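You operate a simulated robot arm through the tools that you are given. There is no shell and no other tool. Be economical: measure what you need, move in short steps, check, and stop when the job is done.

The job below is to be done with a simulated robot arm. You get a single attempt, and the scene is never put back.

Task
Put the tiny grey mould on the slide, fit the tiny follower and wind the press to LIGHT.
Fine: slide IN before winding; leave the other moulds; leave the tray tap, its swing pipe and the orange and purple followers.
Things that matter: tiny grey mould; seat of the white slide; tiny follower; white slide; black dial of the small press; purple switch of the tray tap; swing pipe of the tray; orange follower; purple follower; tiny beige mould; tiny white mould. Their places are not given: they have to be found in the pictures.

It is judged by the outcome, as a careful person would: the job done as asked, and still so three seconds after it is handed in. It fails if anything else is knocked over, pushed out of place, dropped, spilled or broken.

Robot
A 7-joint arm with a two-finger parallel gripper, fixed in place. Base frame: the origin is at the foot of the arm, x ahead of it, y to its left, z up; the work surface is at about z = 0.86. Units: m, degrees, N and s.
With the tool pointing down near the work surface it reaches from about 0.24 to 0.68 m from the base axis. Its first joint turns from -66.0 to 66.0 degrees. Payload 2.4 kg.
The tool frame sits at the grasp point between the pads (the TCP): z along the fingers, y along the line on which they close. The tips reach 0.03 m beyond it. The gripper opens to 0.094 m. The fingers are 0.028 m wide and 0.01 m thick; the gripper's body (0.05 by 0.096 m) begins 0.055 m behind the TCP.
Orientation is that of the tool frame in the base frame, as a unit quaternion [x, y, z, w]. With the fingers straight down and closing along the base's y, the tool's x points along the base's -x, its y along +y and its z along -z.

Tools
- The arm moves only by the tool jog_arm. Its argument "motion" is a list of rows, each an object (a shift or turn left out is 0, a gripper value left out holds the last) with "claw": the opening in per cent of the stroke, from 0 (shut) to 100 (fully open); "dp": the shift along the tool's x, y, z in units of 25 mm (1.0 is 25 mm), a list of three; "angular": the turn, a rotation vector about the tool's x, y, z in units of 6 degrees (1.0 is 6 degrees), a list of three. In form: [{"claw": claw, "dp": [tx, ty, tz], "angular": [ax, ay, az]}, ...]. A call has 1 to 12 rows; each row shifts and turns the commanded pose from where the row before left it, along the tool's axes as they then stand. A call with a number of a shift or a turn outside -1 to 1 is refused whole. A row lasts 0.2 s, in which the tool goes at most 0.05 m and 8.6 degrees; a call with a longer step from one row to the next is refused whole, and so is a gripper value outside its range. Where a pose cannot be reached the arm comes as near as it can. A force on the tool above 70 N (or 10 N above the force at the start of the call, whichever is more), or a blocked arm, ends the call early, and 0.2 s more pass. The fingers move at their own pace (about 0.153 m/s each) and stop on an object; they squeeze with about 42 N. The grip force told is the motor's: it shows also when the fingers shut on nothing. Time passes only in rows, and 0.2 s behind the last, so rows that do not move let the fingers close. It gives the time, the measured TCP pose, the force on the tool (base axes), the opening and the grip force at its end, in the units of the frame above (readings bear some noise), and new pictures: "show" is both (left out), scene, wrist or none.
- Cameras (640 x 400 px; columns grow to the right, rows downward): "scene" is fixed at [0.0106, 0.4548, 1.4561]; the picture's right is [-0.94, -0.33, 0.00], its down [-0.15, 0.43, -0.89] and it looks along [0.30, -0.84, -0.45] (base axes); focal length 302 px, centre (320, 200). "wrist" rides on the gripper at [-0.037, 0, -0.058] in the tool frame; the picture's right is [0.00, -1.00, 0.00], its down [0.97, 0.00, -0.24] and it looks along [0.24, 0.00, 0.97] (tool axes); focal length 218 px, centre (320, 200).
- locate(camera, pixels): for up to 12 pixels [column, row] of the newest picture of that camera ("zoom" is the newest enlarged one), the place [x, y, z] in the base frame of the surface seen there, good to about 0.002 m. No time passes.
- zoom(camera, box): a new picture of the part [left, top, right, bottom] of that camera's present view, enlarged. No time passes.
- finish_job(): hands the job in; it is judged then, once.

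Work in short steps. Measure before you move; look again where a grasp or a placing could have gone wrong, and mend it. You have 80 turns and 120 pictures in all, those below and enlarged ones among them. Open the gripper and draw the arm clear of the work before you hand the job in, unless the task says otherwise; then end with one line.

The tools are called by a JSON object that holds its "method" and its "body". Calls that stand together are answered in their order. jog_arm: Moves the arm, as the interface text tells. Its arguments: {"type":"object","properties":{"motion":{"type":"array"},"show":{"type":"string","enum":["both","scene","wrist","none"]}},"required":["motion"]} The other tools are called the same way: locate (camera, pixels) gives the place of the surface under pixels of a picture; zoom (camera, box) takes an enlarged picture of a part of a camera's view; finish_job () hands the job in.

At the start:

```text
time_s: 0.0
ee_pos: [0.4088, 0.0424, 1.3025]
tool_rot: [0.0, 1.0, 0.0, 0.0]
ft_force: [0.5, 0.9, 0.1]
opening: 0.0936
gripper_force: 0.0
```

scene: 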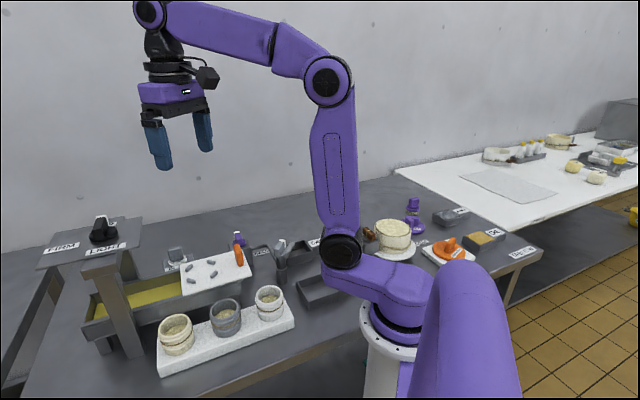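
wrist: 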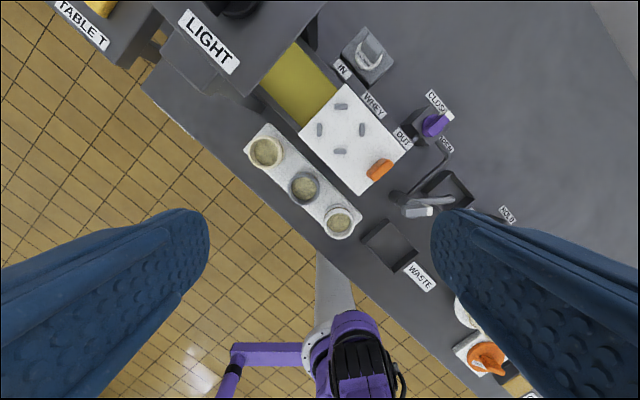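

The wrist view shows three moulds near (265,152), (304,187), (339,222), and the white slide with an orange tab at (352,140). I'll enlarge the work area in both views.

{"method": "zoom", "body": {"camera": "scene", "box": [30, 200, 350, 400]}}

{"method": "zoom", "body": {"camera": "scene", "box": [340, 180, 560, 317]}}

{"method": "zoom", "body": {"camera": "wrist", "box": [160, 0, 560, 250]}}

```text
2.00 times, centred on (190, 300) of scene
```

zoom: 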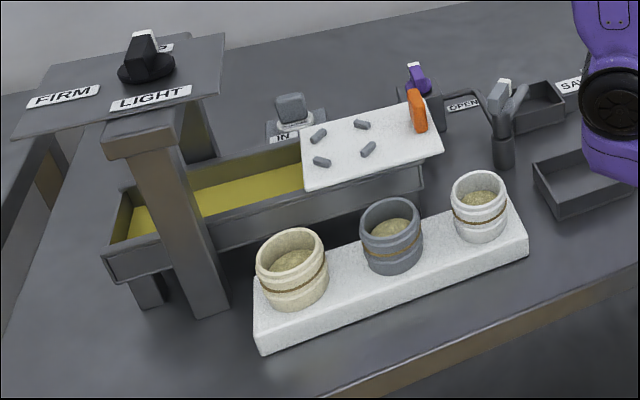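

```text
2.91 times, centred on (450, 248) of scene
```

zoom: 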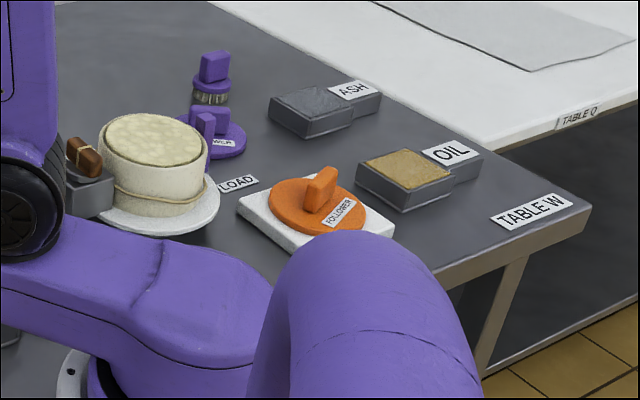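

```text
1.60 times, centred on (360, 125) of wrist
```

zoom: 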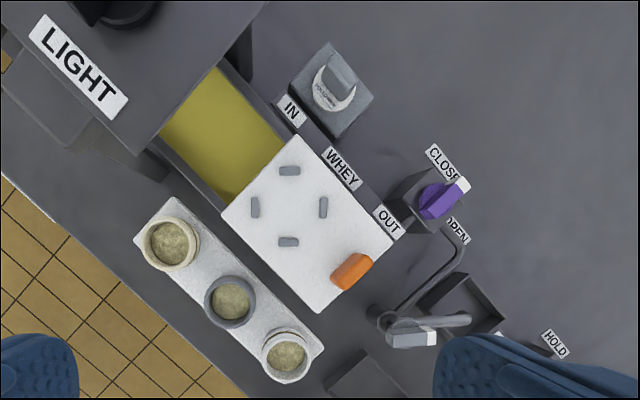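

The small follower looks like the grey piece at wrist (368,52), and the slide's seat lies between the four pegs. I'll measure the main points from the wrist and scene pictures.

{"method": "locate", "body": {"camera": "wrist", "pixels": [[304, 187], [304, 173], [265, 152], [339, 222], [341, 106], [362, 130], [340, 151], [319, 129], [379, 169], [368, 52], [370, 65], [435, 125]]}}

{"method": "locate", "body": {"camera": "scene", "pixels": [[104, 222], [100, 238], [104, 234], [238, 250], [239, 262], [240, 240], [120, 240], [55, 255], [178, 252], [225, 327], [276, 246], [135, 219]]}}

{"method": "locate", "body": {"camera": "wrist", "pixels": [[348, 84], [299, 132], [406, 152], [358, 195], [262, 95], [298, 45], [310, 20], [342, 45], [393, 45], [365, 27], [372, 86], [298, 62]]}}

```text
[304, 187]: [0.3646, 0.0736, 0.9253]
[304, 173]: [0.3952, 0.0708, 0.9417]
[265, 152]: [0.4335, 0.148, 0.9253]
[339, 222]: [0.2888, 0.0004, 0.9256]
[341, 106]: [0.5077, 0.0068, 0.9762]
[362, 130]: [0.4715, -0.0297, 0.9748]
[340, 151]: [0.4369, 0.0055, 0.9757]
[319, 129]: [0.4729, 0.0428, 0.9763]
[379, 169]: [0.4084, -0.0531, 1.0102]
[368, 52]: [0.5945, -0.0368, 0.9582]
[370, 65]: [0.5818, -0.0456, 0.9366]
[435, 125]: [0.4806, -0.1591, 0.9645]
```

```text
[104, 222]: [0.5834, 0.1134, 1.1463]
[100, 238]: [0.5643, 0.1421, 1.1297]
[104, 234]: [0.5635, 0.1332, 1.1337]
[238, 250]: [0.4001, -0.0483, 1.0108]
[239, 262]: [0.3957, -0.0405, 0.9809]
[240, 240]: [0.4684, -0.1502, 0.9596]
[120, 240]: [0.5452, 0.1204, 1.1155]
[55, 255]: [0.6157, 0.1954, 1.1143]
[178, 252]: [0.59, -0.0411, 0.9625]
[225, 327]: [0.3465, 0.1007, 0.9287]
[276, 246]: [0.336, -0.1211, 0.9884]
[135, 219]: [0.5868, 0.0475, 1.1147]
```

```text
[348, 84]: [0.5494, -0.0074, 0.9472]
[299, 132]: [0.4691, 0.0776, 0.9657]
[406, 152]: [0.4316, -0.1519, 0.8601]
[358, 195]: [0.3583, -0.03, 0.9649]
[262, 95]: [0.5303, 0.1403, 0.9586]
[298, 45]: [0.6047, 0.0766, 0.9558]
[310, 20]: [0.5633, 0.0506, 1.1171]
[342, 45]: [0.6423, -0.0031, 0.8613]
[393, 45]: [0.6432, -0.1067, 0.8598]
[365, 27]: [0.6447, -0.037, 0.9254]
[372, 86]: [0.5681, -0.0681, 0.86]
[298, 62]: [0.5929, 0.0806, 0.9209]
```

Grey mould is near (0.37,0.073), the seat centre near (0.472,0.006), the handle at (0.405,-0.053) and the follower near (0.59,-0.04). I'll shift over the press and follower for a better look at both.

{"method": "jog_arm", "body": {"motion": [{"dp": [-1, 0.2, 0]}, {"dp": [-1, 0.2, 0]}, {"dp": [-1, 0.2, 0]}, {"dp": [-1, 0.2, 0]}, {"dp": [-1, 0.2, 0]}, {"dp": [-1, 0.2, 0]}, {}], "show": "wrist"}}

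```text
time_s: 1.6
ee_pos: [0.5263, 0.0682, 1.3009]
tool_rot: [0.0, 1.0, 0.0, 0.0]
ft_force: [0.4, 0.3, -0.1]
opening: 0.0942
gripper_force: 0.1
out of reach, approached as far as the arm can: row 5, 6
```

wrist: 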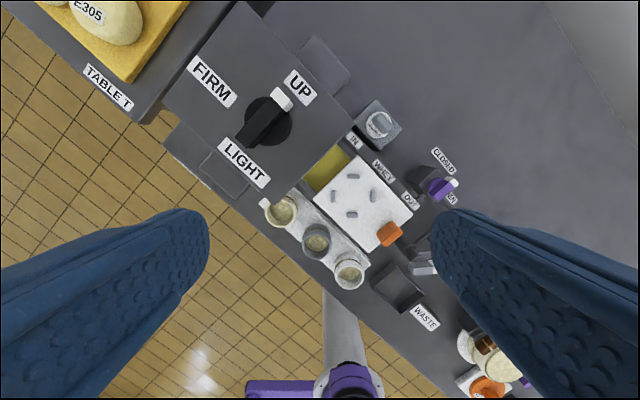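

{"method": "zoom", "body": {"camera": "wrist", "box": [160, 30, 480, 230]}}

{"method": "locate", "body": {"camera": "wrist", "pixels": [[264, 121], [281, 99], [244, 143], [247, 128], [290, 121], [298, 84], [240, 165], [212, 86], [270, 215], [352, 115], [244, 2], [166, 98]]}}

{"method": "locate", "body": {"camera": "wrist", "pixels": [[379, 124], [379, 118], [387, 126], [370, 131], [354, 177], [372, 196], [352, 214], [335, 196], [388, 234], [317, 238], [412, 215], [372, 251]]}}

```text
2.00 times, centred on (320, 130) of wrist
```

zoom: 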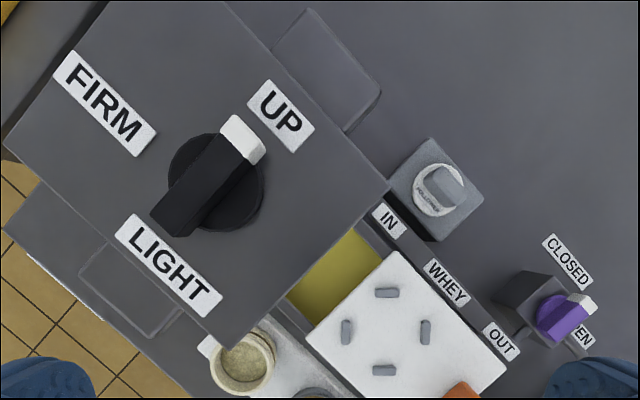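

```text
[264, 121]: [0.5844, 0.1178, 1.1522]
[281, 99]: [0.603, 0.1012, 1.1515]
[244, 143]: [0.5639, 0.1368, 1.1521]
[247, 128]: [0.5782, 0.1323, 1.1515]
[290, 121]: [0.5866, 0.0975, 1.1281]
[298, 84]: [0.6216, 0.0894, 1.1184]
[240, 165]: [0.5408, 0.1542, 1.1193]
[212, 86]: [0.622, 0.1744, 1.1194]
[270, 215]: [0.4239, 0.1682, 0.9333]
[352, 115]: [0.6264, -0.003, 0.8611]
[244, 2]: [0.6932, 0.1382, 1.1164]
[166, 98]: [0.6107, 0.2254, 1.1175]
```

```text
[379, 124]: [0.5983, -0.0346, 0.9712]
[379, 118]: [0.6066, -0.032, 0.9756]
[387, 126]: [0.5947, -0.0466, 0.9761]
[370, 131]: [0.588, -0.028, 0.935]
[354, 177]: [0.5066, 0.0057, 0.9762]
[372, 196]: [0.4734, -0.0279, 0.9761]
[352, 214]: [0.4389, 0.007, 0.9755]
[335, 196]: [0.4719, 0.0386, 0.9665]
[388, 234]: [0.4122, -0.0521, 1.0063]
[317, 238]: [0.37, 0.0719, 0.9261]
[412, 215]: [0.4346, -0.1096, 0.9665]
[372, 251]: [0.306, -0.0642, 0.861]
```

The dial pointer is at UP, LIGHT is opposite it, and FIRM is a quarter beyond that going clockwise from above. First comes the grey mould: I'll move back over it, descend, and turn 45° so the fingers close across the row.

{"method": "jog_arm", "body": {"motion": [{"dp": [1, 0, 0.8]}, {"dp": [1, 0, 0.8]}, {"dp": [1, 0, 0.8]}, {"dp": [1, 0, 0.8]}, {"dp": [1, 0, 0.8]}, {"dp": [1, 0, 0.8]}, {}], "show": "none"}}

{"method": "jog_arm", "body": {"motion": [{"angular": [0, 0, -1]}, {"angular": [0, 0, -1]}, {"angular": [0, 0, -1]}, {"angular": [0, 0, -1]}, {"angular": [0, 0, -1]}, {"angular": [0, 0, -1]}, {"angular": [0, 0, -1]}, {"angular": [0, 0, -0.5]}, {}], "show": "wrist"}}

```text
time_s: 3.2
ee_pos: [0.3776, 0.067, 1.1811]
tool_rot: [0.0, 1.0, 0.0, 0.0]
ft_force: [-0.2, 0.2, -1.0]
opening: 0.0943
gripper_force: 0.1
```

```text
time_s: 5.2
ee_pos: [0.3769, 0.0682, 1.1831]
tool_rot: [-0.384, 0.923, 0.0, 0.001]
ft_force: [0.8, -0.7, 0.5]
opening: 0.0941
gripper_force: 0.1
```

wrist: 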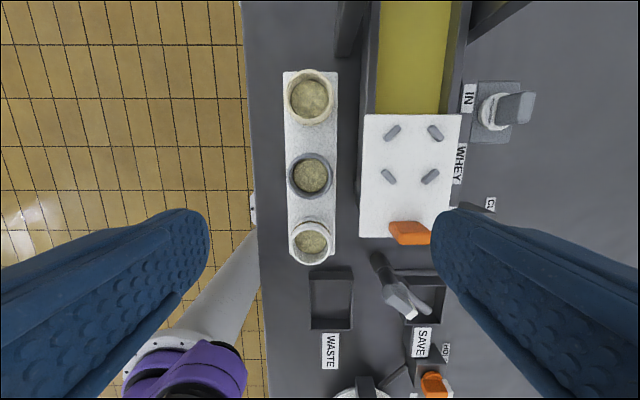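

The view is now aligned with the row and slide. I'll measure the grey mould's rim, its neighbours, and the slide's pegs from here.

{"method": "zoom", "body": {"camera": "wrist", "box": [260, 50, 540, 270]}}

{"method": "locate", "body": {"camera": "wrist", "pixels": [[290, 176], [330, 176], [310, 155], [310, 196], [310, 176], [393, 131], [435, 132], [389, 176], [431, 176], [411, 154], [408, 233], [408, 225]]}}

```text
1.82 times, centred on (400, 160) of wrist
```

zoom: 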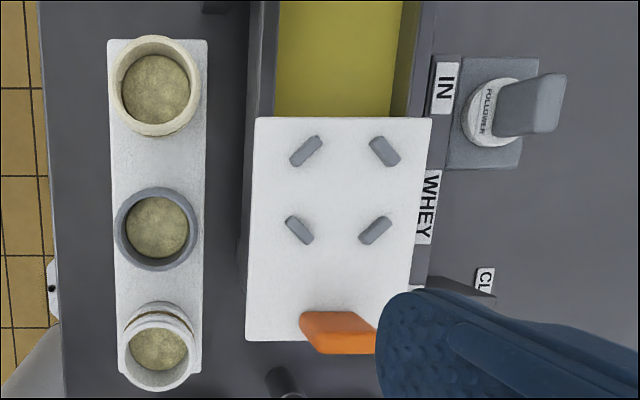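

```text
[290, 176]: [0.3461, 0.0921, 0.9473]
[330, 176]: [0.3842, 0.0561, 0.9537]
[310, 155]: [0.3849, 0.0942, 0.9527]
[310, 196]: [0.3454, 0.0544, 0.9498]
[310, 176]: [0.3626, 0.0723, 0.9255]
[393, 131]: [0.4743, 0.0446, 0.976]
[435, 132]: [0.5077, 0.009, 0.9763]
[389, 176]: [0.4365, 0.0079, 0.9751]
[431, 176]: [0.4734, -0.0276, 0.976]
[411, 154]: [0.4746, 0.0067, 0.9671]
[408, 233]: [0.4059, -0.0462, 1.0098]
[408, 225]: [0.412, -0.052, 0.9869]
```

Mould centre is about (0.365,0.074), outer radius about 0.028 and rim z about 0.953. I'll check the plank height and the tray-wall clearance while lowering with a partly open gripper.

{"method": "locate", "body": {"camera": "wrist", "pixels": [[310, 140], [290, 140], [331, 140], [360, 100], [366, 60], [365, 150], [290, 215], [515, 107], [490, 110], [482, 110], [520, 85], [478, 135]]}}

{"method": "jog_arm", "body": {"motion": [{"claw": 80, "dp": [0.16, 0.5, 0.5]}, {"dp": [0, 0, 1]}, {"dp": [0, 0, 1]}, {"dp": [0, 0, 1]}, {"dp": [0, 0, 1]}, {"dp": [0, 0, 1]}, {"dp": [0, 0, 1]}, {}], "show": "wrist"}}

```text
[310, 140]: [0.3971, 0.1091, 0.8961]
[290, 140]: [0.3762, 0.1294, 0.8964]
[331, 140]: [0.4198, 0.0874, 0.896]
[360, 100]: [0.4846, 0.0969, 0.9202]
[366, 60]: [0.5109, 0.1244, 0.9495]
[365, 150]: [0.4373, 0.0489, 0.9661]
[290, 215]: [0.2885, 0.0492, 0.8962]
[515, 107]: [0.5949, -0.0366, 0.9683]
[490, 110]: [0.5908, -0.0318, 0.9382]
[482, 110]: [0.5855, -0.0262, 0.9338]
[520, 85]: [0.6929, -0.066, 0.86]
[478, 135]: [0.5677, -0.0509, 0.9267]
```

```text
time_s: 7.0
ee_pos: [0.3648, 0.0745, 1.0193]
tool_rot: [-0.382, 0.924, 0.0, 0.0]
ft_force: [0.7, 0.8, -0.8]
opening: 0.0753
gripper_force: 0.0
```

wrist: 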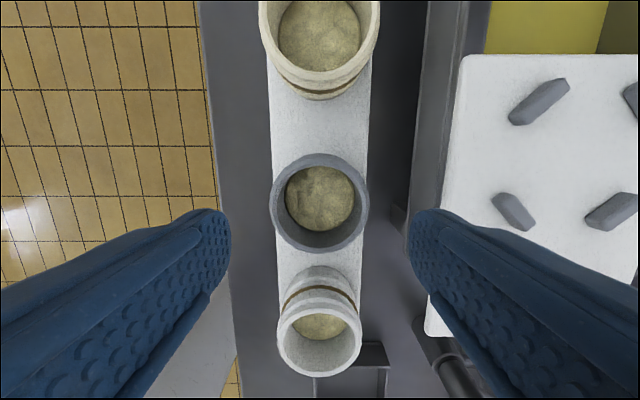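

The mould is centred between the fingers (320,203), with clearance to the tray wall. I'll lower to about z 0.932 and close.

{"method": "jog_arm", "body": {"motion": [{"dp": [0, 0, 1]}, {"dp": [0, 0, 1]}, {"dp": [0, 0, 1]}, {"dp": [0, 0, 0.45]}, {"claw": 0}, {"claw": 0}, {"claw": 0}], "show": "wrist"}}

```text
time_s: 8.6
ee_pos: [0.3656, 0.0728, 0.9344]
tool_rot: [-0.383, 0.924, -0.001, 0.0]
ft_force: [-1.0, -0.8, 8.4]
opening: 0.0617
gripper_force: 42.1
```

wrist: 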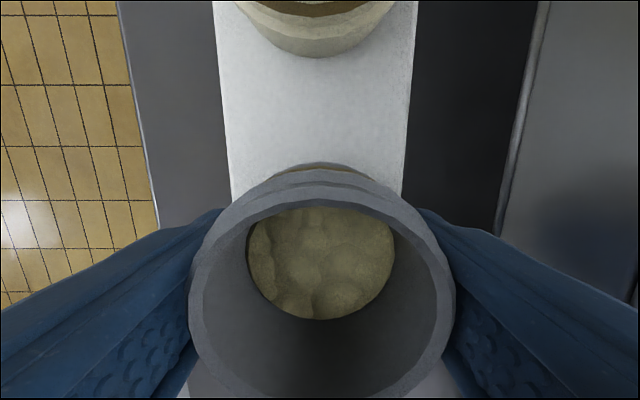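

The mould is held (opening 0.0617, 42 N). Before carrying it I'll enlarge the slide in the scene view to fix the seat centre more exactly.

{"method": "zoom", "body": {"camera": "scene", "box": [165, 240, 261, 300]}}

```text
6.67 times, centred on (213, 270) of scene
```

zoom: 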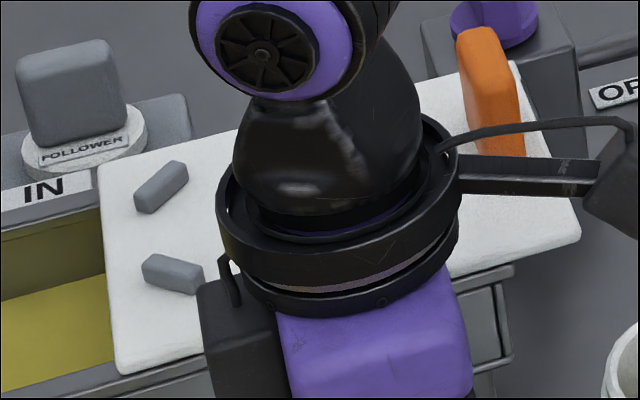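

The arm hides the slide here, so I'll lift the mould straight up 0.11 m and look again.

{"method": "jog_arm", "body": {"motion": [{"dp": [0, 0, -0.5]}, {"dp": [0, 0, -1]}, {"dp": [0, 0, -1]}, {"dp": [0, 0, -1]}, {"dp": [0, 0, -1]}, {}], "show": "both"}}

```text
time_s: 10.0
ee_pos: [0.3658, 0.0725, 1.0453]
tool_rot: [-0.383, 0.924, 0.0, -0.001]
ft_force: [0.1, 0.3, -0.7]
opening: 0.0617
gripper_force: 42.2
```

scene: 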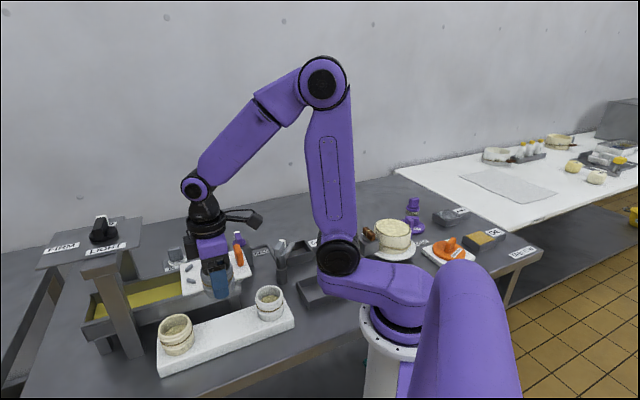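
wrist: 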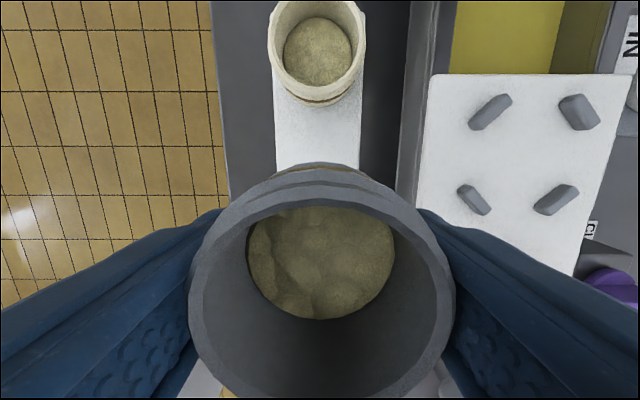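

Now all four pegs are visible at close range in the wrist view, so I'll enlarge and measure their tops.

{"method": "zoom", "body": {"camera": "wrist", "box": [424, 70, 632, 220]}}

```text
2.67 times, centred on (528, 145) of wrist
```

zoom: 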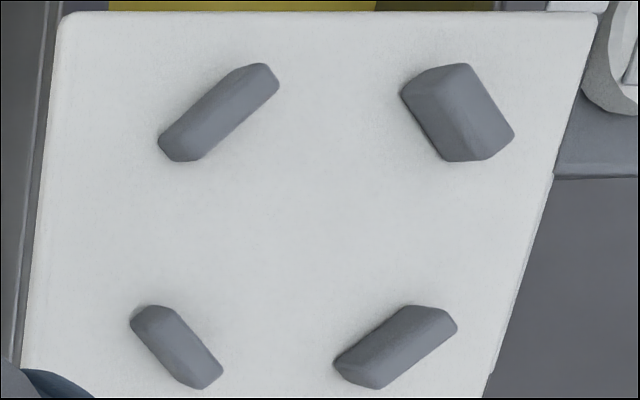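

{"method": "locate", "body": {"camera": "zoom", "pixels": [[220, 112], [482, 110], [182, 345], [408, 340], [245, 85], [195, 138], [465, 85], [495, 135], [165, 325], [200, 365], [440, 320], [375, 362]]}}

{"method": "locate", "body": {"camera": "zoom", "pixels": [[65, 20], [595, 17], [40, 180], [24, 360], [555, 170], [500, 340], [320, 15], [320, 225], [192, 348], [172, 352], [205, 105], [228, 120]]}}

```text
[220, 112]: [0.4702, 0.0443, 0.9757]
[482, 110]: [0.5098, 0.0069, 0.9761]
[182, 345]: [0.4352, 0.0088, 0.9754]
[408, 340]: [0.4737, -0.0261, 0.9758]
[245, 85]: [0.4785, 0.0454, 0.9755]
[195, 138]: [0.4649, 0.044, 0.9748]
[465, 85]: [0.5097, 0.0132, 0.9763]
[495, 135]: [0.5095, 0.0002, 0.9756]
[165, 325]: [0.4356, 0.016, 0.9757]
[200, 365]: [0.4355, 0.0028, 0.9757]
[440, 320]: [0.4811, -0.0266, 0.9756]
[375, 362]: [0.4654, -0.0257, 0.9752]
```

```text
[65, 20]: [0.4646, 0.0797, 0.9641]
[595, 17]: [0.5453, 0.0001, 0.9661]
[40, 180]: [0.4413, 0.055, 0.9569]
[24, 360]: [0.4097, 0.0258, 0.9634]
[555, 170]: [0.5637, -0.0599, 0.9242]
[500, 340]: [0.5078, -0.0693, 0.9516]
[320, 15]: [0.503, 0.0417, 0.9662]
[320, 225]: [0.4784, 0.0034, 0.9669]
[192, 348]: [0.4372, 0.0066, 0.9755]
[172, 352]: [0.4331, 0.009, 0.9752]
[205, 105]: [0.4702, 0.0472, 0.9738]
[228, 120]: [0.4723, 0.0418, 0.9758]
```

Pegs average to a seat centre of about (0.4726,0.0088). I'll measure the held mould's rim to see how it sits relative to the TCP.

{"method": "locate", "body": {"camera": "wrist", "pixels": [[323, 190], [323, 205], [195, 320], [250, 320], [450, 320], [395, 320], [225, 240], [422, 240], [230, 395], [412, 395], [320, 175], [323, 196]]}}

{"method": "zoom", "body": {"camera": "wrist", "box": [160, 150, 480, 400]}}

```text
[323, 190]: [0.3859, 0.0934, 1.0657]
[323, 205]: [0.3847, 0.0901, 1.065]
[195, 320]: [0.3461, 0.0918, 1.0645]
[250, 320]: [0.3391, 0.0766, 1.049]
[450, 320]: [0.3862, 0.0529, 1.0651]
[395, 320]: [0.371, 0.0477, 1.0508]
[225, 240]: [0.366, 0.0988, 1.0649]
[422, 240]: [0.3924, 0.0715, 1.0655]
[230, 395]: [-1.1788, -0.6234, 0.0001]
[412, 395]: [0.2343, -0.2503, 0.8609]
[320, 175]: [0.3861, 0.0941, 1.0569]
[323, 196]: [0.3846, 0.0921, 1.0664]
```

```text
1.60 times, centred on (320, 275) of wrist
```

zoom: 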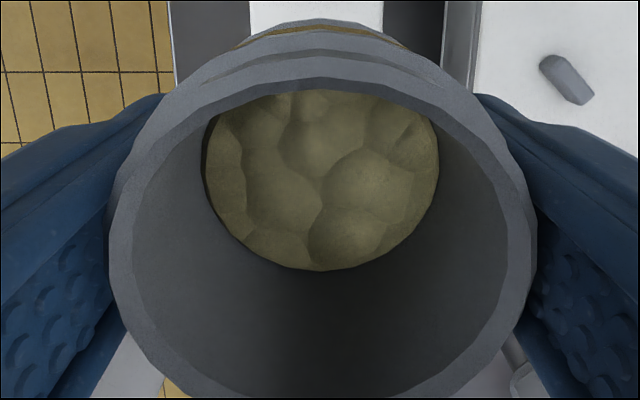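

The mould is centred on the TCP within 1 mm. I'll carry it level across to above the seat at (0.4722,0.0085).

{"method": "jog_arm", "body": {"motion": [{"dp": [-0.24, -0.96, 0]}, {"dp": [-0.24, -0.96, 0]}, {"dp": [-0.24, -0.96, 0]}, {"dp": [-0.24, -0.96, 0]}, {"dp": [-0.24, -0.96, 0]}, {}, {}], "show": "both"}}

```text
time_s: 11.6
ee_pos: [0.4711, 0.0087, 1.046]
tool_rot: [-0.382, 0.924, 0.0, 0.0]
ft_force: [-0.3, 0.3, -0.7]
opening: 0.0617
gripper_force: 42.0
```

scene: 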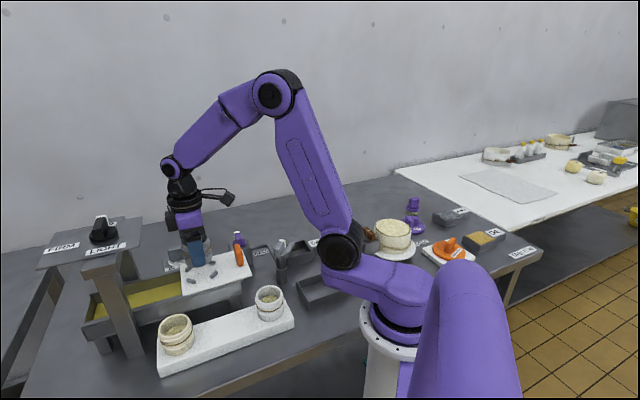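
wrist: 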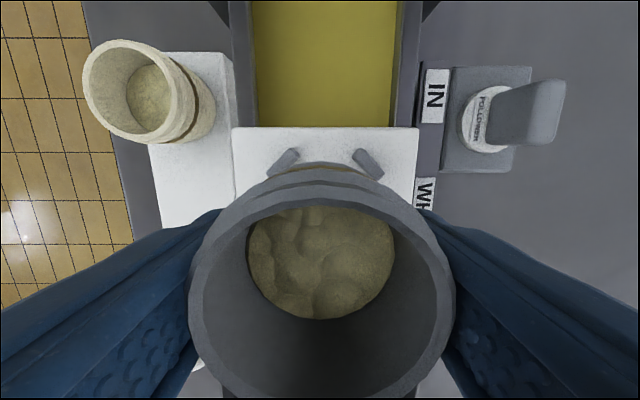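

I'll check the alignment of the mould against the two visible front pegs at (285,161) and (367,163).

{"method": "zoom", "body": {"camera": "wrist", "box": [230, 120, 422, 240]}}

{"method": "locate", "body": {"camera": "wrist", "pixels": [[292, 153], [280, 163], [285, 158], [362, 153], [374, 164], [368, 158]]}}

{"method": "zoom", "body": {"camera": "scene", "box": [165, 230, 261, 290]}}

```text
3.33 times, centred on (326, 180) of wrist
```

zoom: 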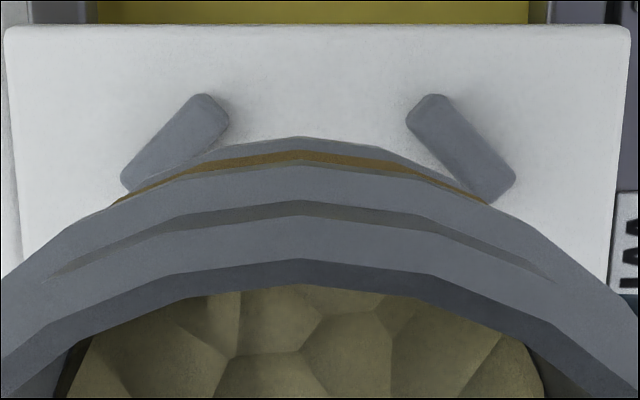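

```text
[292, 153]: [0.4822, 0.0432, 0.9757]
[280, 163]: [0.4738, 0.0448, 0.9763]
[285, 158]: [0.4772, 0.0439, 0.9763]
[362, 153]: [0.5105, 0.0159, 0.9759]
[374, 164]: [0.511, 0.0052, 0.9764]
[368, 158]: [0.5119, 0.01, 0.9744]
```

```text
6.67 times, centred on (213, 260) of scene
```

zoom: 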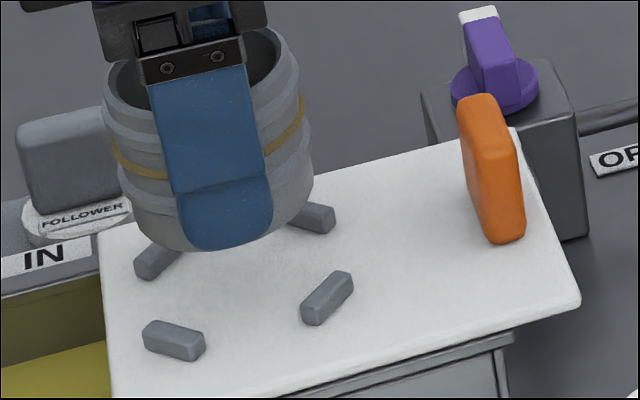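

Readings disagree by up to 3 mm across the row, so I'll cross-check the pegs with the independent scene camera and re-measure ends in the wrist zoom.

{"method": "locate", "body": {"camera": "zoom", "pixels": [[150, 327], [200, 338], [175, 333], [310, 308], [345, 280], [328, 294], [325, 212], [150, 258], [220, 250], [130, 340], [575, 290], [500, 320]]}}

{"method": "zoom", "body": {"camera": "wrist", "box": [230, 120, 422, 240]}}

```text
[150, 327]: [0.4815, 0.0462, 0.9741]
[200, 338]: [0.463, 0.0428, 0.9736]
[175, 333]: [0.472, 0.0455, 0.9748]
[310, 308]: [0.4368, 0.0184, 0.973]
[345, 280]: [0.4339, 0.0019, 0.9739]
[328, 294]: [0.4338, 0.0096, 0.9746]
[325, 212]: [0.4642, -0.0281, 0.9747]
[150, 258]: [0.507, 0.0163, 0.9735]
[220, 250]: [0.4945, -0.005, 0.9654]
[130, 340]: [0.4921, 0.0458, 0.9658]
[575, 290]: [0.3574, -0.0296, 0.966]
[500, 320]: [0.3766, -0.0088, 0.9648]
```

```text
3.33 times, centred on (326, 180) of wrist
```

zoom: 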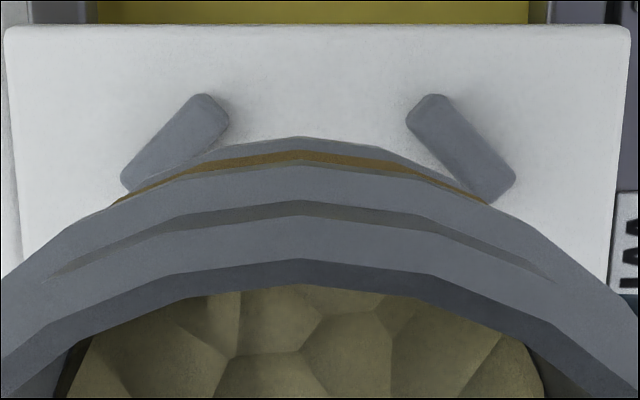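

{"method": "locate", "body": {"camera": "zoom", "pixels": [[205, 105], [140, 170], [165, 142], [180, 130], [430, 108], [495, 175], [470, 148], [450, 128], [5, 28], [630, 28], [195, 125], [440, 120]]}}

```text
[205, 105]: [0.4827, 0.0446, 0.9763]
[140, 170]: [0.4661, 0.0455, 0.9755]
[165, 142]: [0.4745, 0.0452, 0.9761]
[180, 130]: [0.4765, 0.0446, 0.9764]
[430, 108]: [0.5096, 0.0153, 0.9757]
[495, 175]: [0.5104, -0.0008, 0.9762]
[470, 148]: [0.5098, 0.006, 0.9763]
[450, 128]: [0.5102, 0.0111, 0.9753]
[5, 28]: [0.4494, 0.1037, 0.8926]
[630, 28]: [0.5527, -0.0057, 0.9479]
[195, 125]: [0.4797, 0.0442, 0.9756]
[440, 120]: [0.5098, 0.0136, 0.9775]
```

Best seat centre is (0.473,0.0085), about 1 mm from the mould's present spot. I'll nudge by 1.2 mm, lower to just above the pegs, and read the pose.

{"method": "jog_arm", "body": {"motion": [{"dp": [-0.02, -0.05, 0.5]}, {"dp": [0, 0, 0.3]}, {}, {}], "show": "both"}}

{"method": "zoom", "body": {"camera": "scene", "box": [165, 230, 261, 290]}}

```text
time_s: 12.6
ee_pos: [0.4726, 0.0085, 1.0259]
tool_rot: [-0.383, 0.924, 0.0, 0.0]
ft_force: [-0.1, -0.9, -1.2]
opening: 0.062
gripper_force: 42.0
```

scene: 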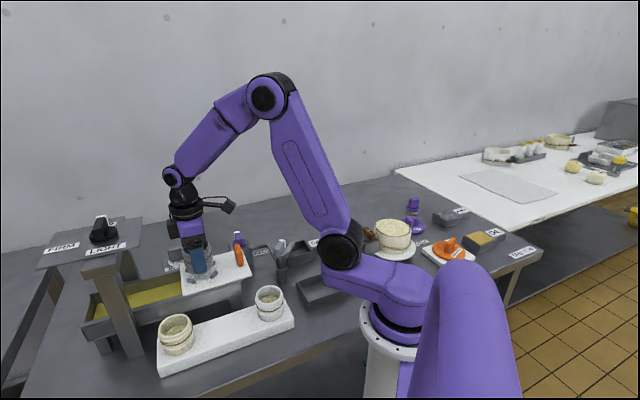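
wrist: 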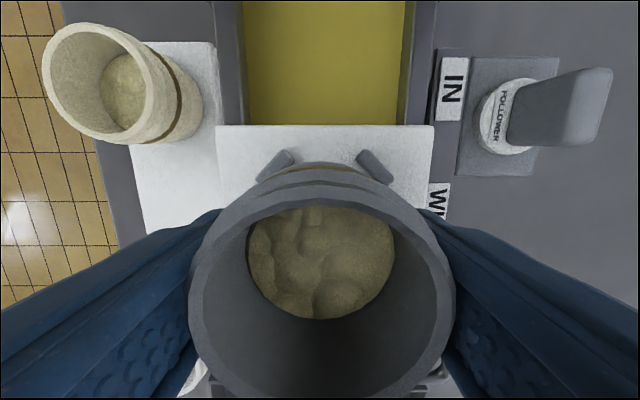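

```text
6.67 times, centred on (213, 260) of scene
```

zoom: 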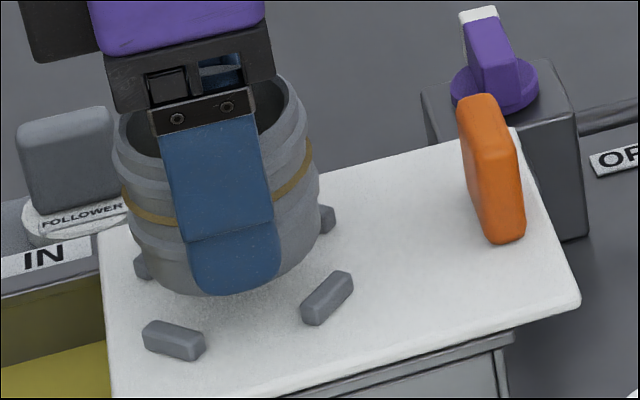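

Peg midpoint (about 324) now agrees with the mould's centre (323). I'll lower the last 20 mm slowly and check the force.

{"method": "jog_arm", "body": {"motion": [{"dp": [0, 0, 0.3]}, {"dp": [0, 0, 0.2]}, {"dp": [0, 0, 0.15]}, {"dp": [0, 0, 0.1]}, {}], "show": "none"}}

{"method": "zoom", "body": {"camera": "scene", "box": [165, 230, 261, 290]}}

```text
time_s: 13.8
ee_pos: [0.4711, 0.0088, 1.0071]
tool_rot: [-0.383, 0.924, -0.001, 0.0]
ft_force: [0.7, 0.1, -1.3]
opening: 0.0616
gripper_force: 42.4
```

```text
6.67 times, centred on (213, 260) of scene
```

zoom: 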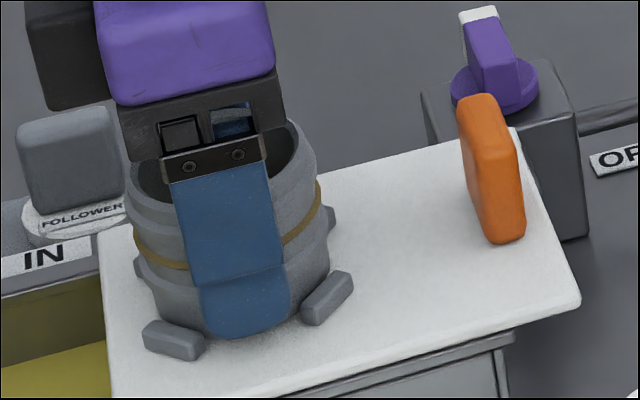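

The mould base is between the pegs with no contact force yet. I'll lower another 1.5 mm, then release gently and rise.

{"method": "jog_arm", "body": {"motion": [{"dp": [0, 0, 0.04]}, {"dp": [0, 0, 0.03]}, {}], "show": "none"}}

```text
time_s: 14.6
ee_pos: [0.4728, 0.0085, 1.0051]
tool_rot: [-0.382, 0.924, 0.001, 0.0]
ft_force: [0.9, -0.1, -0.7]
opening: 0.0616
gripper_force: 42.1
```

{"method": "jog_arm", "body": {"motion": [{"dp": [0, 0, 0.04]}, {"dp": [0, 0, 0.03]}, {}], "show": "none"}}

{"method": "zoom", "body": {"camera": "scene", "box": [165, 230, 261, 290]}}

```text
time_s: 15.4
ee_pos: [0.4718, 0.0099, 1.0042]
tool_rot: [-0.383, 0.924, 0.0, 0.002]
ft_force: [-3.5, 0.8, 23.4]
opening: 0.0616
gripper_force: 42.1
```

```text
6.67 times, centred on (213, 260) of scene
```

zoom: 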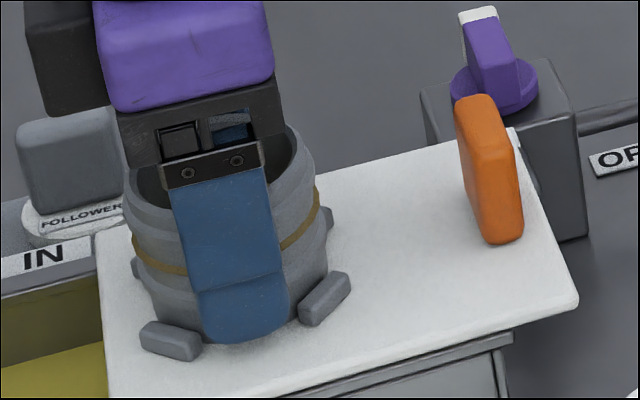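

There is 23 N of contact at z 1.004, so the mould is seated. I'll ease up slightly, open to 82 % and rise clear.

{"method": "jog_arm", "body": {"motion": [{"dp": [0, 0, -0.04]}, {"claw": 82}, {"claw": 82}, {"dp": [0, 0, -0.6]}, {"dp": [0, 0, -1]}, {"dp": [0, 0, -1]}, {"dp": [0, 0, -1]}, {"dp": [0, 0, -0.6]}, {}], "show": "both"}}

{"method": "zoom", "body": {"camera": "scene", "box": [150, 230, 262, 300]}}

```text
time_s: 17.4
ee_pos: [0.4717, 0.0093, 1.1095]
tool_rot: [-0.382, 0.924, 0.0, 0.0]
ft_force: [0.1, -1.0, 0.4]
opening: 0.0771
gripper_force: 0.1
```

scene: 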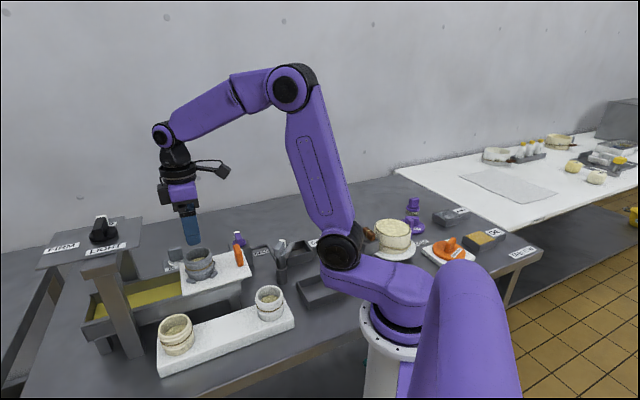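
wrist: 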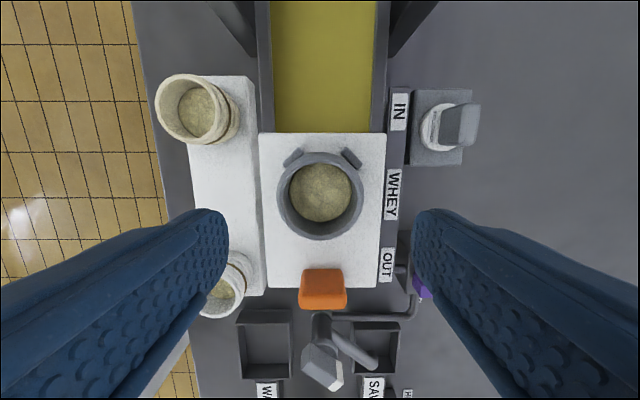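

```text
5.71 times, centred on (206, 265) of scene
```

zoom: 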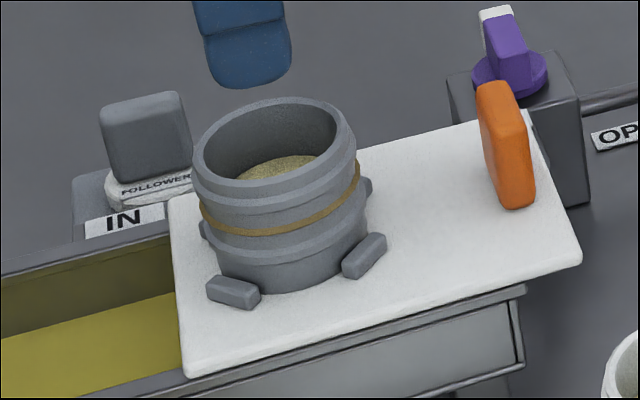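

The mould sits flat between the pegs. Now I'll measure the follower's knob, which shows at (463,122) in the wrist view.

{"method": "zoom", "body": {"camera": "wrist", "box": [390, 75, 502, 175]}}

```text
4.00 times, centred on (446, 125) of wrist
```

zoom: 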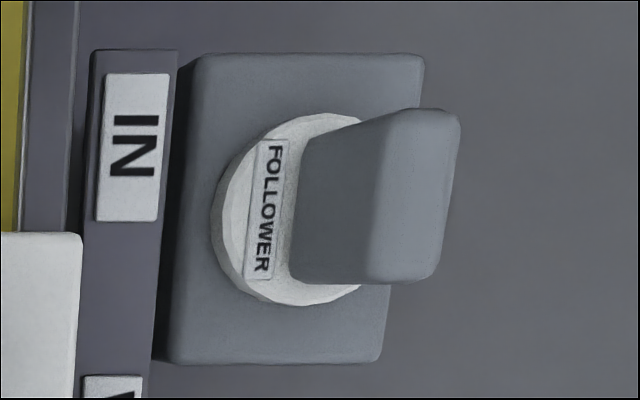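

{"method": "locate", "body": {"camera": "zoom", "pixels": [[420, 125], [400, 265], [445, 130], [425, 265], [425, 195], [390, 195], [340, 200], [225, 210], [300, 295], [330, 122], [270, 340], [265, 70]]}}

{"method": "locate", "body": {"camera": "wrist", "pixels": [[282, 195], [362, 195], [320, 156], [320, 236], [320, 200], [300, 195], [340, 195], [322, 280], [305, 272], [342, 272], [322, 300], [322, 345]]}}

```text
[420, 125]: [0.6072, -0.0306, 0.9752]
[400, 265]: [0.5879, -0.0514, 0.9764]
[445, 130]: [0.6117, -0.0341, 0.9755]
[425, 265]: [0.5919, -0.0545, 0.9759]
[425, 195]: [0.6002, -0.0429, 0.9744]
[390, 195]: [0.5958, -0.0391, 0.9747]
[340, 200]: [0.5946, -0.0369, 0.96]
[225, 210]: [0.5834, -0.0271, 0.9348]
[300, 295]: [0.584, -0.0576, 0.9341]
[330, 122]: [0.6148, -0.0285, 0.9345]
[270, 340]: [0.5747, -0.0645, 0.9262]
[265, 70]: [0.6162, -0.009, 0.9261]
```

```text
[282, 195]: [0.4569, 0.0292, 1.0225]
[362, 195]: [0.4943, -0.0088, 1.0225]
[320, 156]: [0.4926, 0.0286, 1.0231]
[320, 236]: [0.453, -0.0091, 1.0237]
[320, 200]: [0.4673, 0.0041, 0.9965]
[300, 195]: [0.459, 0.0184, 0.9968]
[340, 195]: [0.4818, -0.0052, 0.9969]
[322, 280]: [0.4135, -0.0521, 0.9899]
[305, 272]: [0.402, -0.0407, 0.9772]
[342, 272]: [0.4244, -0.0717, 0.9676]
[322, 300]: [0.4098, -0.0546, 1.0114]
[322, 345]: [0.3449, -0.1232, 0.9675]
```

The knob is long along the slide direction, about 12 mm thick across it, centred at (0.5995,-0.0425) with its top at z 0.976. My current 45° yaw suits it, so I'll move across, then forward, and lower to 1.03 for a check.

{"method": "jog_arm", "body": {"motion": [{"claw": 42, "dp": [0, -1, 0]}, {"dp": [0, -1, 0]}, {"dp": [0, -1, 0]}, {"dp": [0, -1, 0]}, {"dp": [0, -1, 0]}, {"dp": [-0.72, -0.08, 0]}, {"dp": [-0.72, 0, 0]}, {"dp": [-0.72, 0, 0.5]}, {"dp": [0, 0, 1]}, {"dp": [0, 0, 1]}, {"dp": [0, 0, 0.7]}, {}], "show": "wrist"}}

```text
time_s: 20.0
ee_pos: [0.6004, -0.0431, 1.0302]
tool_rot: [-0.382, 0.924, 0.0, 0.0]
ft_force: [0.7, -0.1, -0.4]
opening: 0.0396
gripper_force: 0.1
```

wrist: 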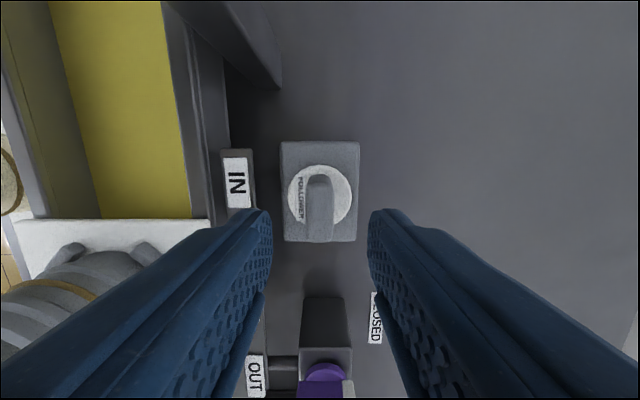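

{"method": "locate", "body": {"camera": "wrist", "pixels": [[319, 182], [319, 225], [319, 200], [295, 195], [345, 195], [319, 168], [232, 175], [240, 155]]}}

{"method": "zoom", "body": {"camera": "wrist", "box": [260, 130, 380, 250]}}

```text
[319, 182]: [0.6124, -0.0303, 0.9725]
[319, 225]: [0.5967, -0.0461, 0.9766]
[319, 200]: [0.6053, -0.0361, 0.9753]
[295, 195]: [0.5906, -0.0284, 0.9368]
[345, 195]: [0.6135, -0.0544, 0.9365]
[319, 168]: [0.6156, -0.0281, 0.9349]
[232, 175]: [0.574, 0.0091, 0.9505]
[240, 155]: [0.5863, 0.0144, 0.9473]
```

```text
3.33 times, centred on (320, 190) of wrist
```

zoom: 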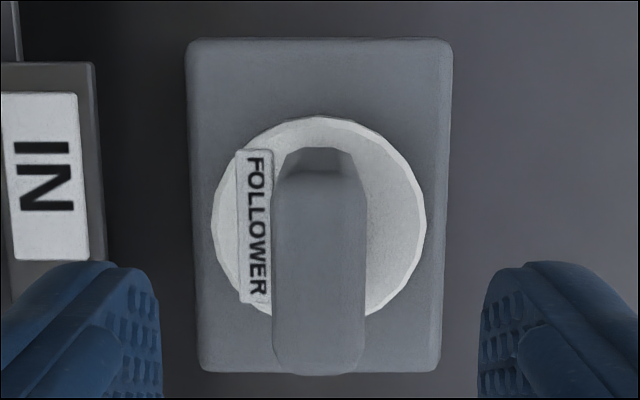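

The knob is centred (column 319) and the fingers clear the IN sign. I'll lower to z about 0.967 and close.

{"method": "jog_arm", "body": {"motion": [{"dp": [0, 0, 1]}, {"dp": [0, 0, 1]}, {"dp": [0, 0, 0.5]}, {"claw": 0}, {"claw": 0}, {"claw": 0}], "show": "wrist"}}

```text
time_s: 21.4
ee_pos: [0.6015, -0.041, 0.9668]
tool_rot: [-0.382, 0.924, 0.0, 0.0]
ft_force: [1.1, 0.5, 1.6]
opening: 0.0194
gripper_force: 41.8
```

wrist: 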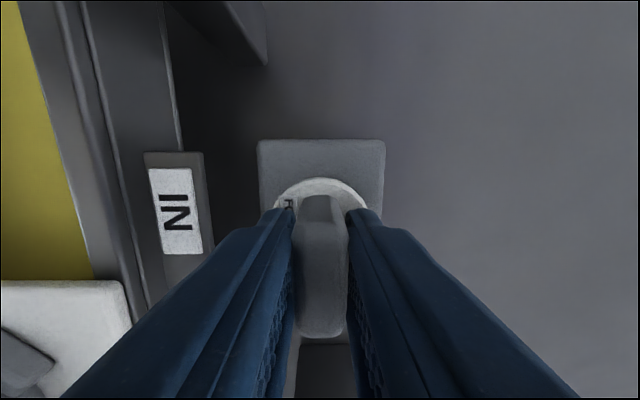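

The follower is gripped (0.0194 m). I'll lift it 0.135 m and look.

{"method": "jog_arm", "body": {"motion": [{"dp": [0, 0, -0.4]}, {"dp": [0, 0, -1]}, {"dp": [0, 0, -1]}, {"dp": [0, 0, -1]}, {"dp": [0, 0, -1]}, {"dp": [0, 0, -1]}, {"dp": [1, 0, 0]}, {"dp": [1, 0, 0]}, {"dp": [0.16, 0, 0]}, {}], "show": "both"}}

```text
time_s: 23.6
ee_pos: [0.5631, -0.081, 1.1023]
tool_rot: [-0.383, 0.924, 0.0, 0.0]
ft_force: [-0.2, -0.8, -0.2]
opening: 0.0192
gripper_force: 42.0
```

scene: 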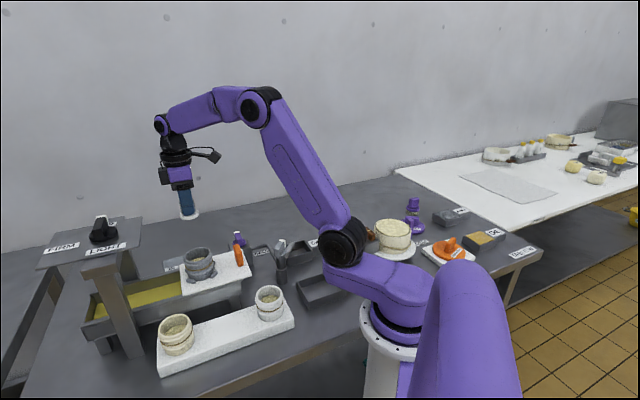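
wrist: 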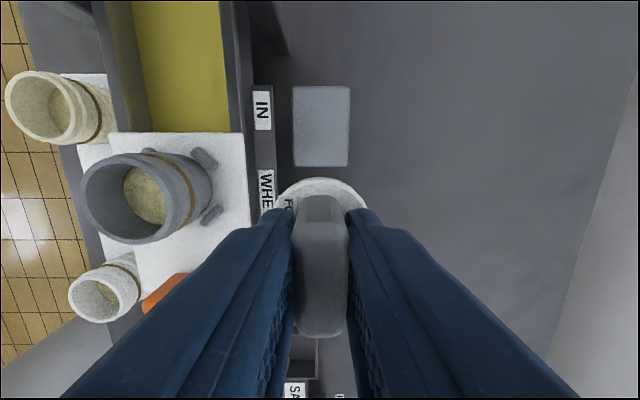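

The follower is held upright. I'll measure the mould's inner rim and the held disc.

{"method": "zoom", "body": {"camera": "wrist", "box": [70, 130, 230, 250]}}

{"method": "locate", "body": {"camera": "wrist", "pixels": [[320, 181], [280, 198], [363, 198], [320, 188], [300, 185], [340, 185], [320, 215], [320, 330]]}}

{"method": "zoom", "body": {"camera": "scene", "box": [150, 180, 262, 290]}}

```text
3.33 times, centred on (150, 190) of wrist
```

zoom: 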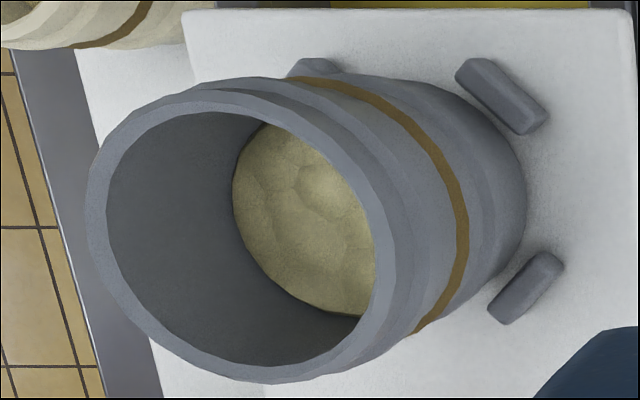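

```text
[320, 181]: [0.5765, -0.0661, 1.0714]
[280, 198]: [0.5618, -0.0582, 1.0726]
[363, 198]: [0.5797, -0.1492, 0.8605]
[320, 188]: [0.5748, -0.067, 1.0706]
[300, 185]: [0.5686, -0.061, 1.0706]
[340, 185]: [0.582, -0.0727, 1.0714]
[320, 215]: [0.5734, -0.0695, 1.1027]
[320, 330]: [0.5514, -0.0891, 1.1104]
```

```text
3.64 times, centred on (206, 235) of scene
```

zoom: 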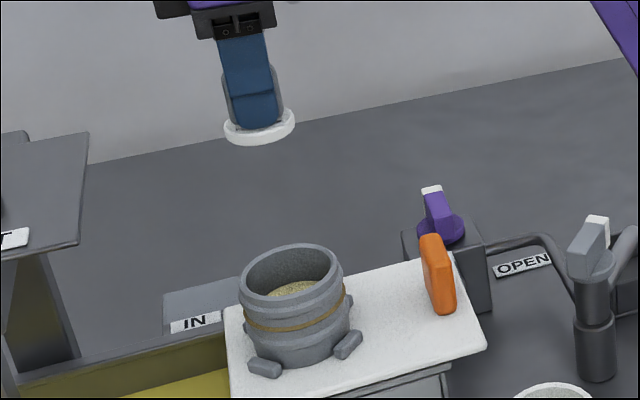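

{"method": "locate", "body": {"camera": "wrist", "pixels": [[84, 190], [168, 202], [114, 160], [130, 241], [87, 190], [165, 202], [115, 163], [130, 238], [90, 173], [161, 225], [100, 225], [150, 172]]}}

{"method": "locate", "body": {"camera": "scene", "pixels": [[191, 250], [208, 249], [200, 247], [200, 258], [194, 257], [207, 256], [195, 219], [200, 216]]}}

```text
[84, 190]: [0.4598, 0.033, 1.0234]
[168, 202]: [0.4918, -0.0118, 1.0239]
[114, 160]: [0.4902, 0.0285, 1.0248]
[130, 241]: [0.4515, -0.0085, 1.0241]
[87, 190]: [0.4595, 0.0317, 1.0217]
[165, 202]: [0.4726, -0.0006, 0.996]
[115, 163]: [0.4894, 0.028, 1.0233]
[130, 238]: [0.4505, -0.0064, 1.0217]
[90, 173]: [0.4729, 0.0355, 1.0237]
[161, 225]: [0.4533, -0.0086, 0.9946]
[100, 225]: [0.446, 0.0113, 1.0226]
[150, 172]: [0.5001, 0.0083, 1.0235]
```

```text
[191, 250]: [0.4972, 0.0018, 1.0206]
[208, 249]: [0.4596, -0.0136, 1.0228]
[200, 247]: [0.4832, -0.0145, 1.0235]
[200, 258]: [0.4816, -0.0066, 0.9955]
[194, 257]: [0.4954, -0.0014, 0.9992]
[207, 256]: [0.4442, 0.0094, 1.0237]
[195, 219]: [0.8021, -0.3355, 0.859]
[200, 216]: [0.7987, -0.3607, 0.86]
```

Mould centre fits at (0.473,0.0088); the disc centre is about 2 mm behind the TCP along the slide. I'll carry the follower over the mould, still high.

{"method": "jog_arm", "body": {"motion": [{"dp": [-0.065, 0.9, 0]}, {"dp": [0, 0.9, 0]}, {"dp": [0, 0.9, 0]}, {"dp": [0, 0.9, 0]}, {"dp": [0, 0.9, 0]}, {"dp": [0, 0.59, 0]}, {"dp": [0, 0, 0.7]}, {}, {}], "show": "both"}}

{"method": "zoom", "body": {"camera": "scene", "box": [150, 210, 262, 280]}}

{"method": "zoom", "body": {"camera": "wrist", "box": [240, 130, 400, 230]}}

```text
time_s: 25.6
ee_pos: [0.4736, 0.0113, 1.0852]
tool_rot: [-0.383, 0.924, 0.0, 0.0]
ft_force: [-0.3, -0.1, 0.0]
opening: 0.0194
gripper_force: 42.1
```

scene: 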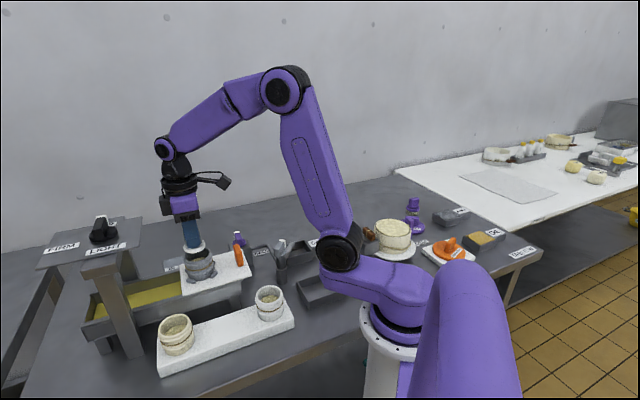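
wrist: 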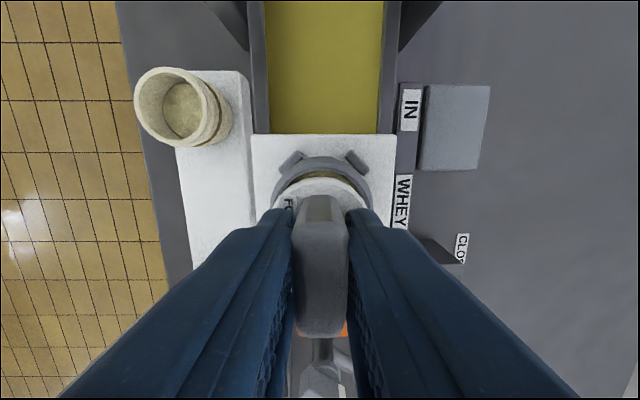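

```text
5.71 times, centred on (206, 245) of scene
```

zoom: 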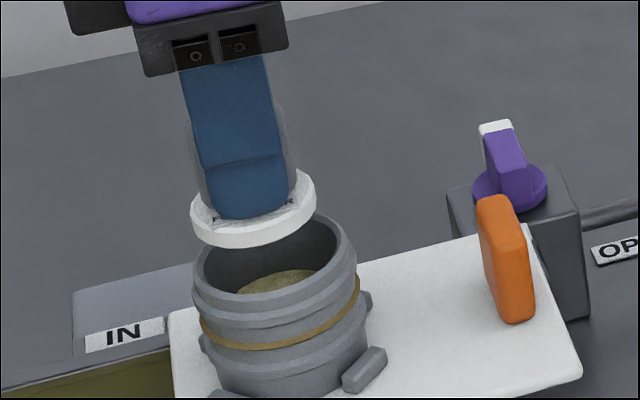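

```text
4.00 times, centred on (320, 180) of wrist
```

zoom: 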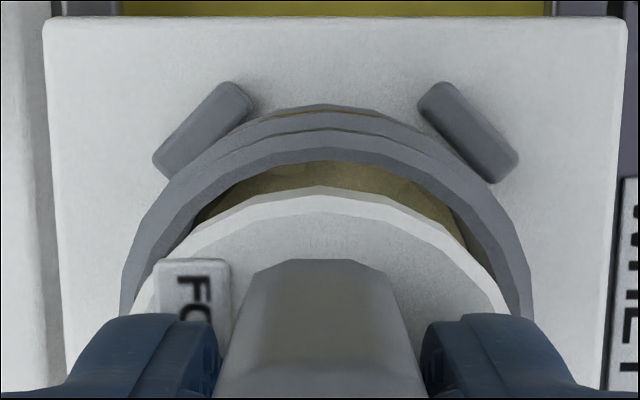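

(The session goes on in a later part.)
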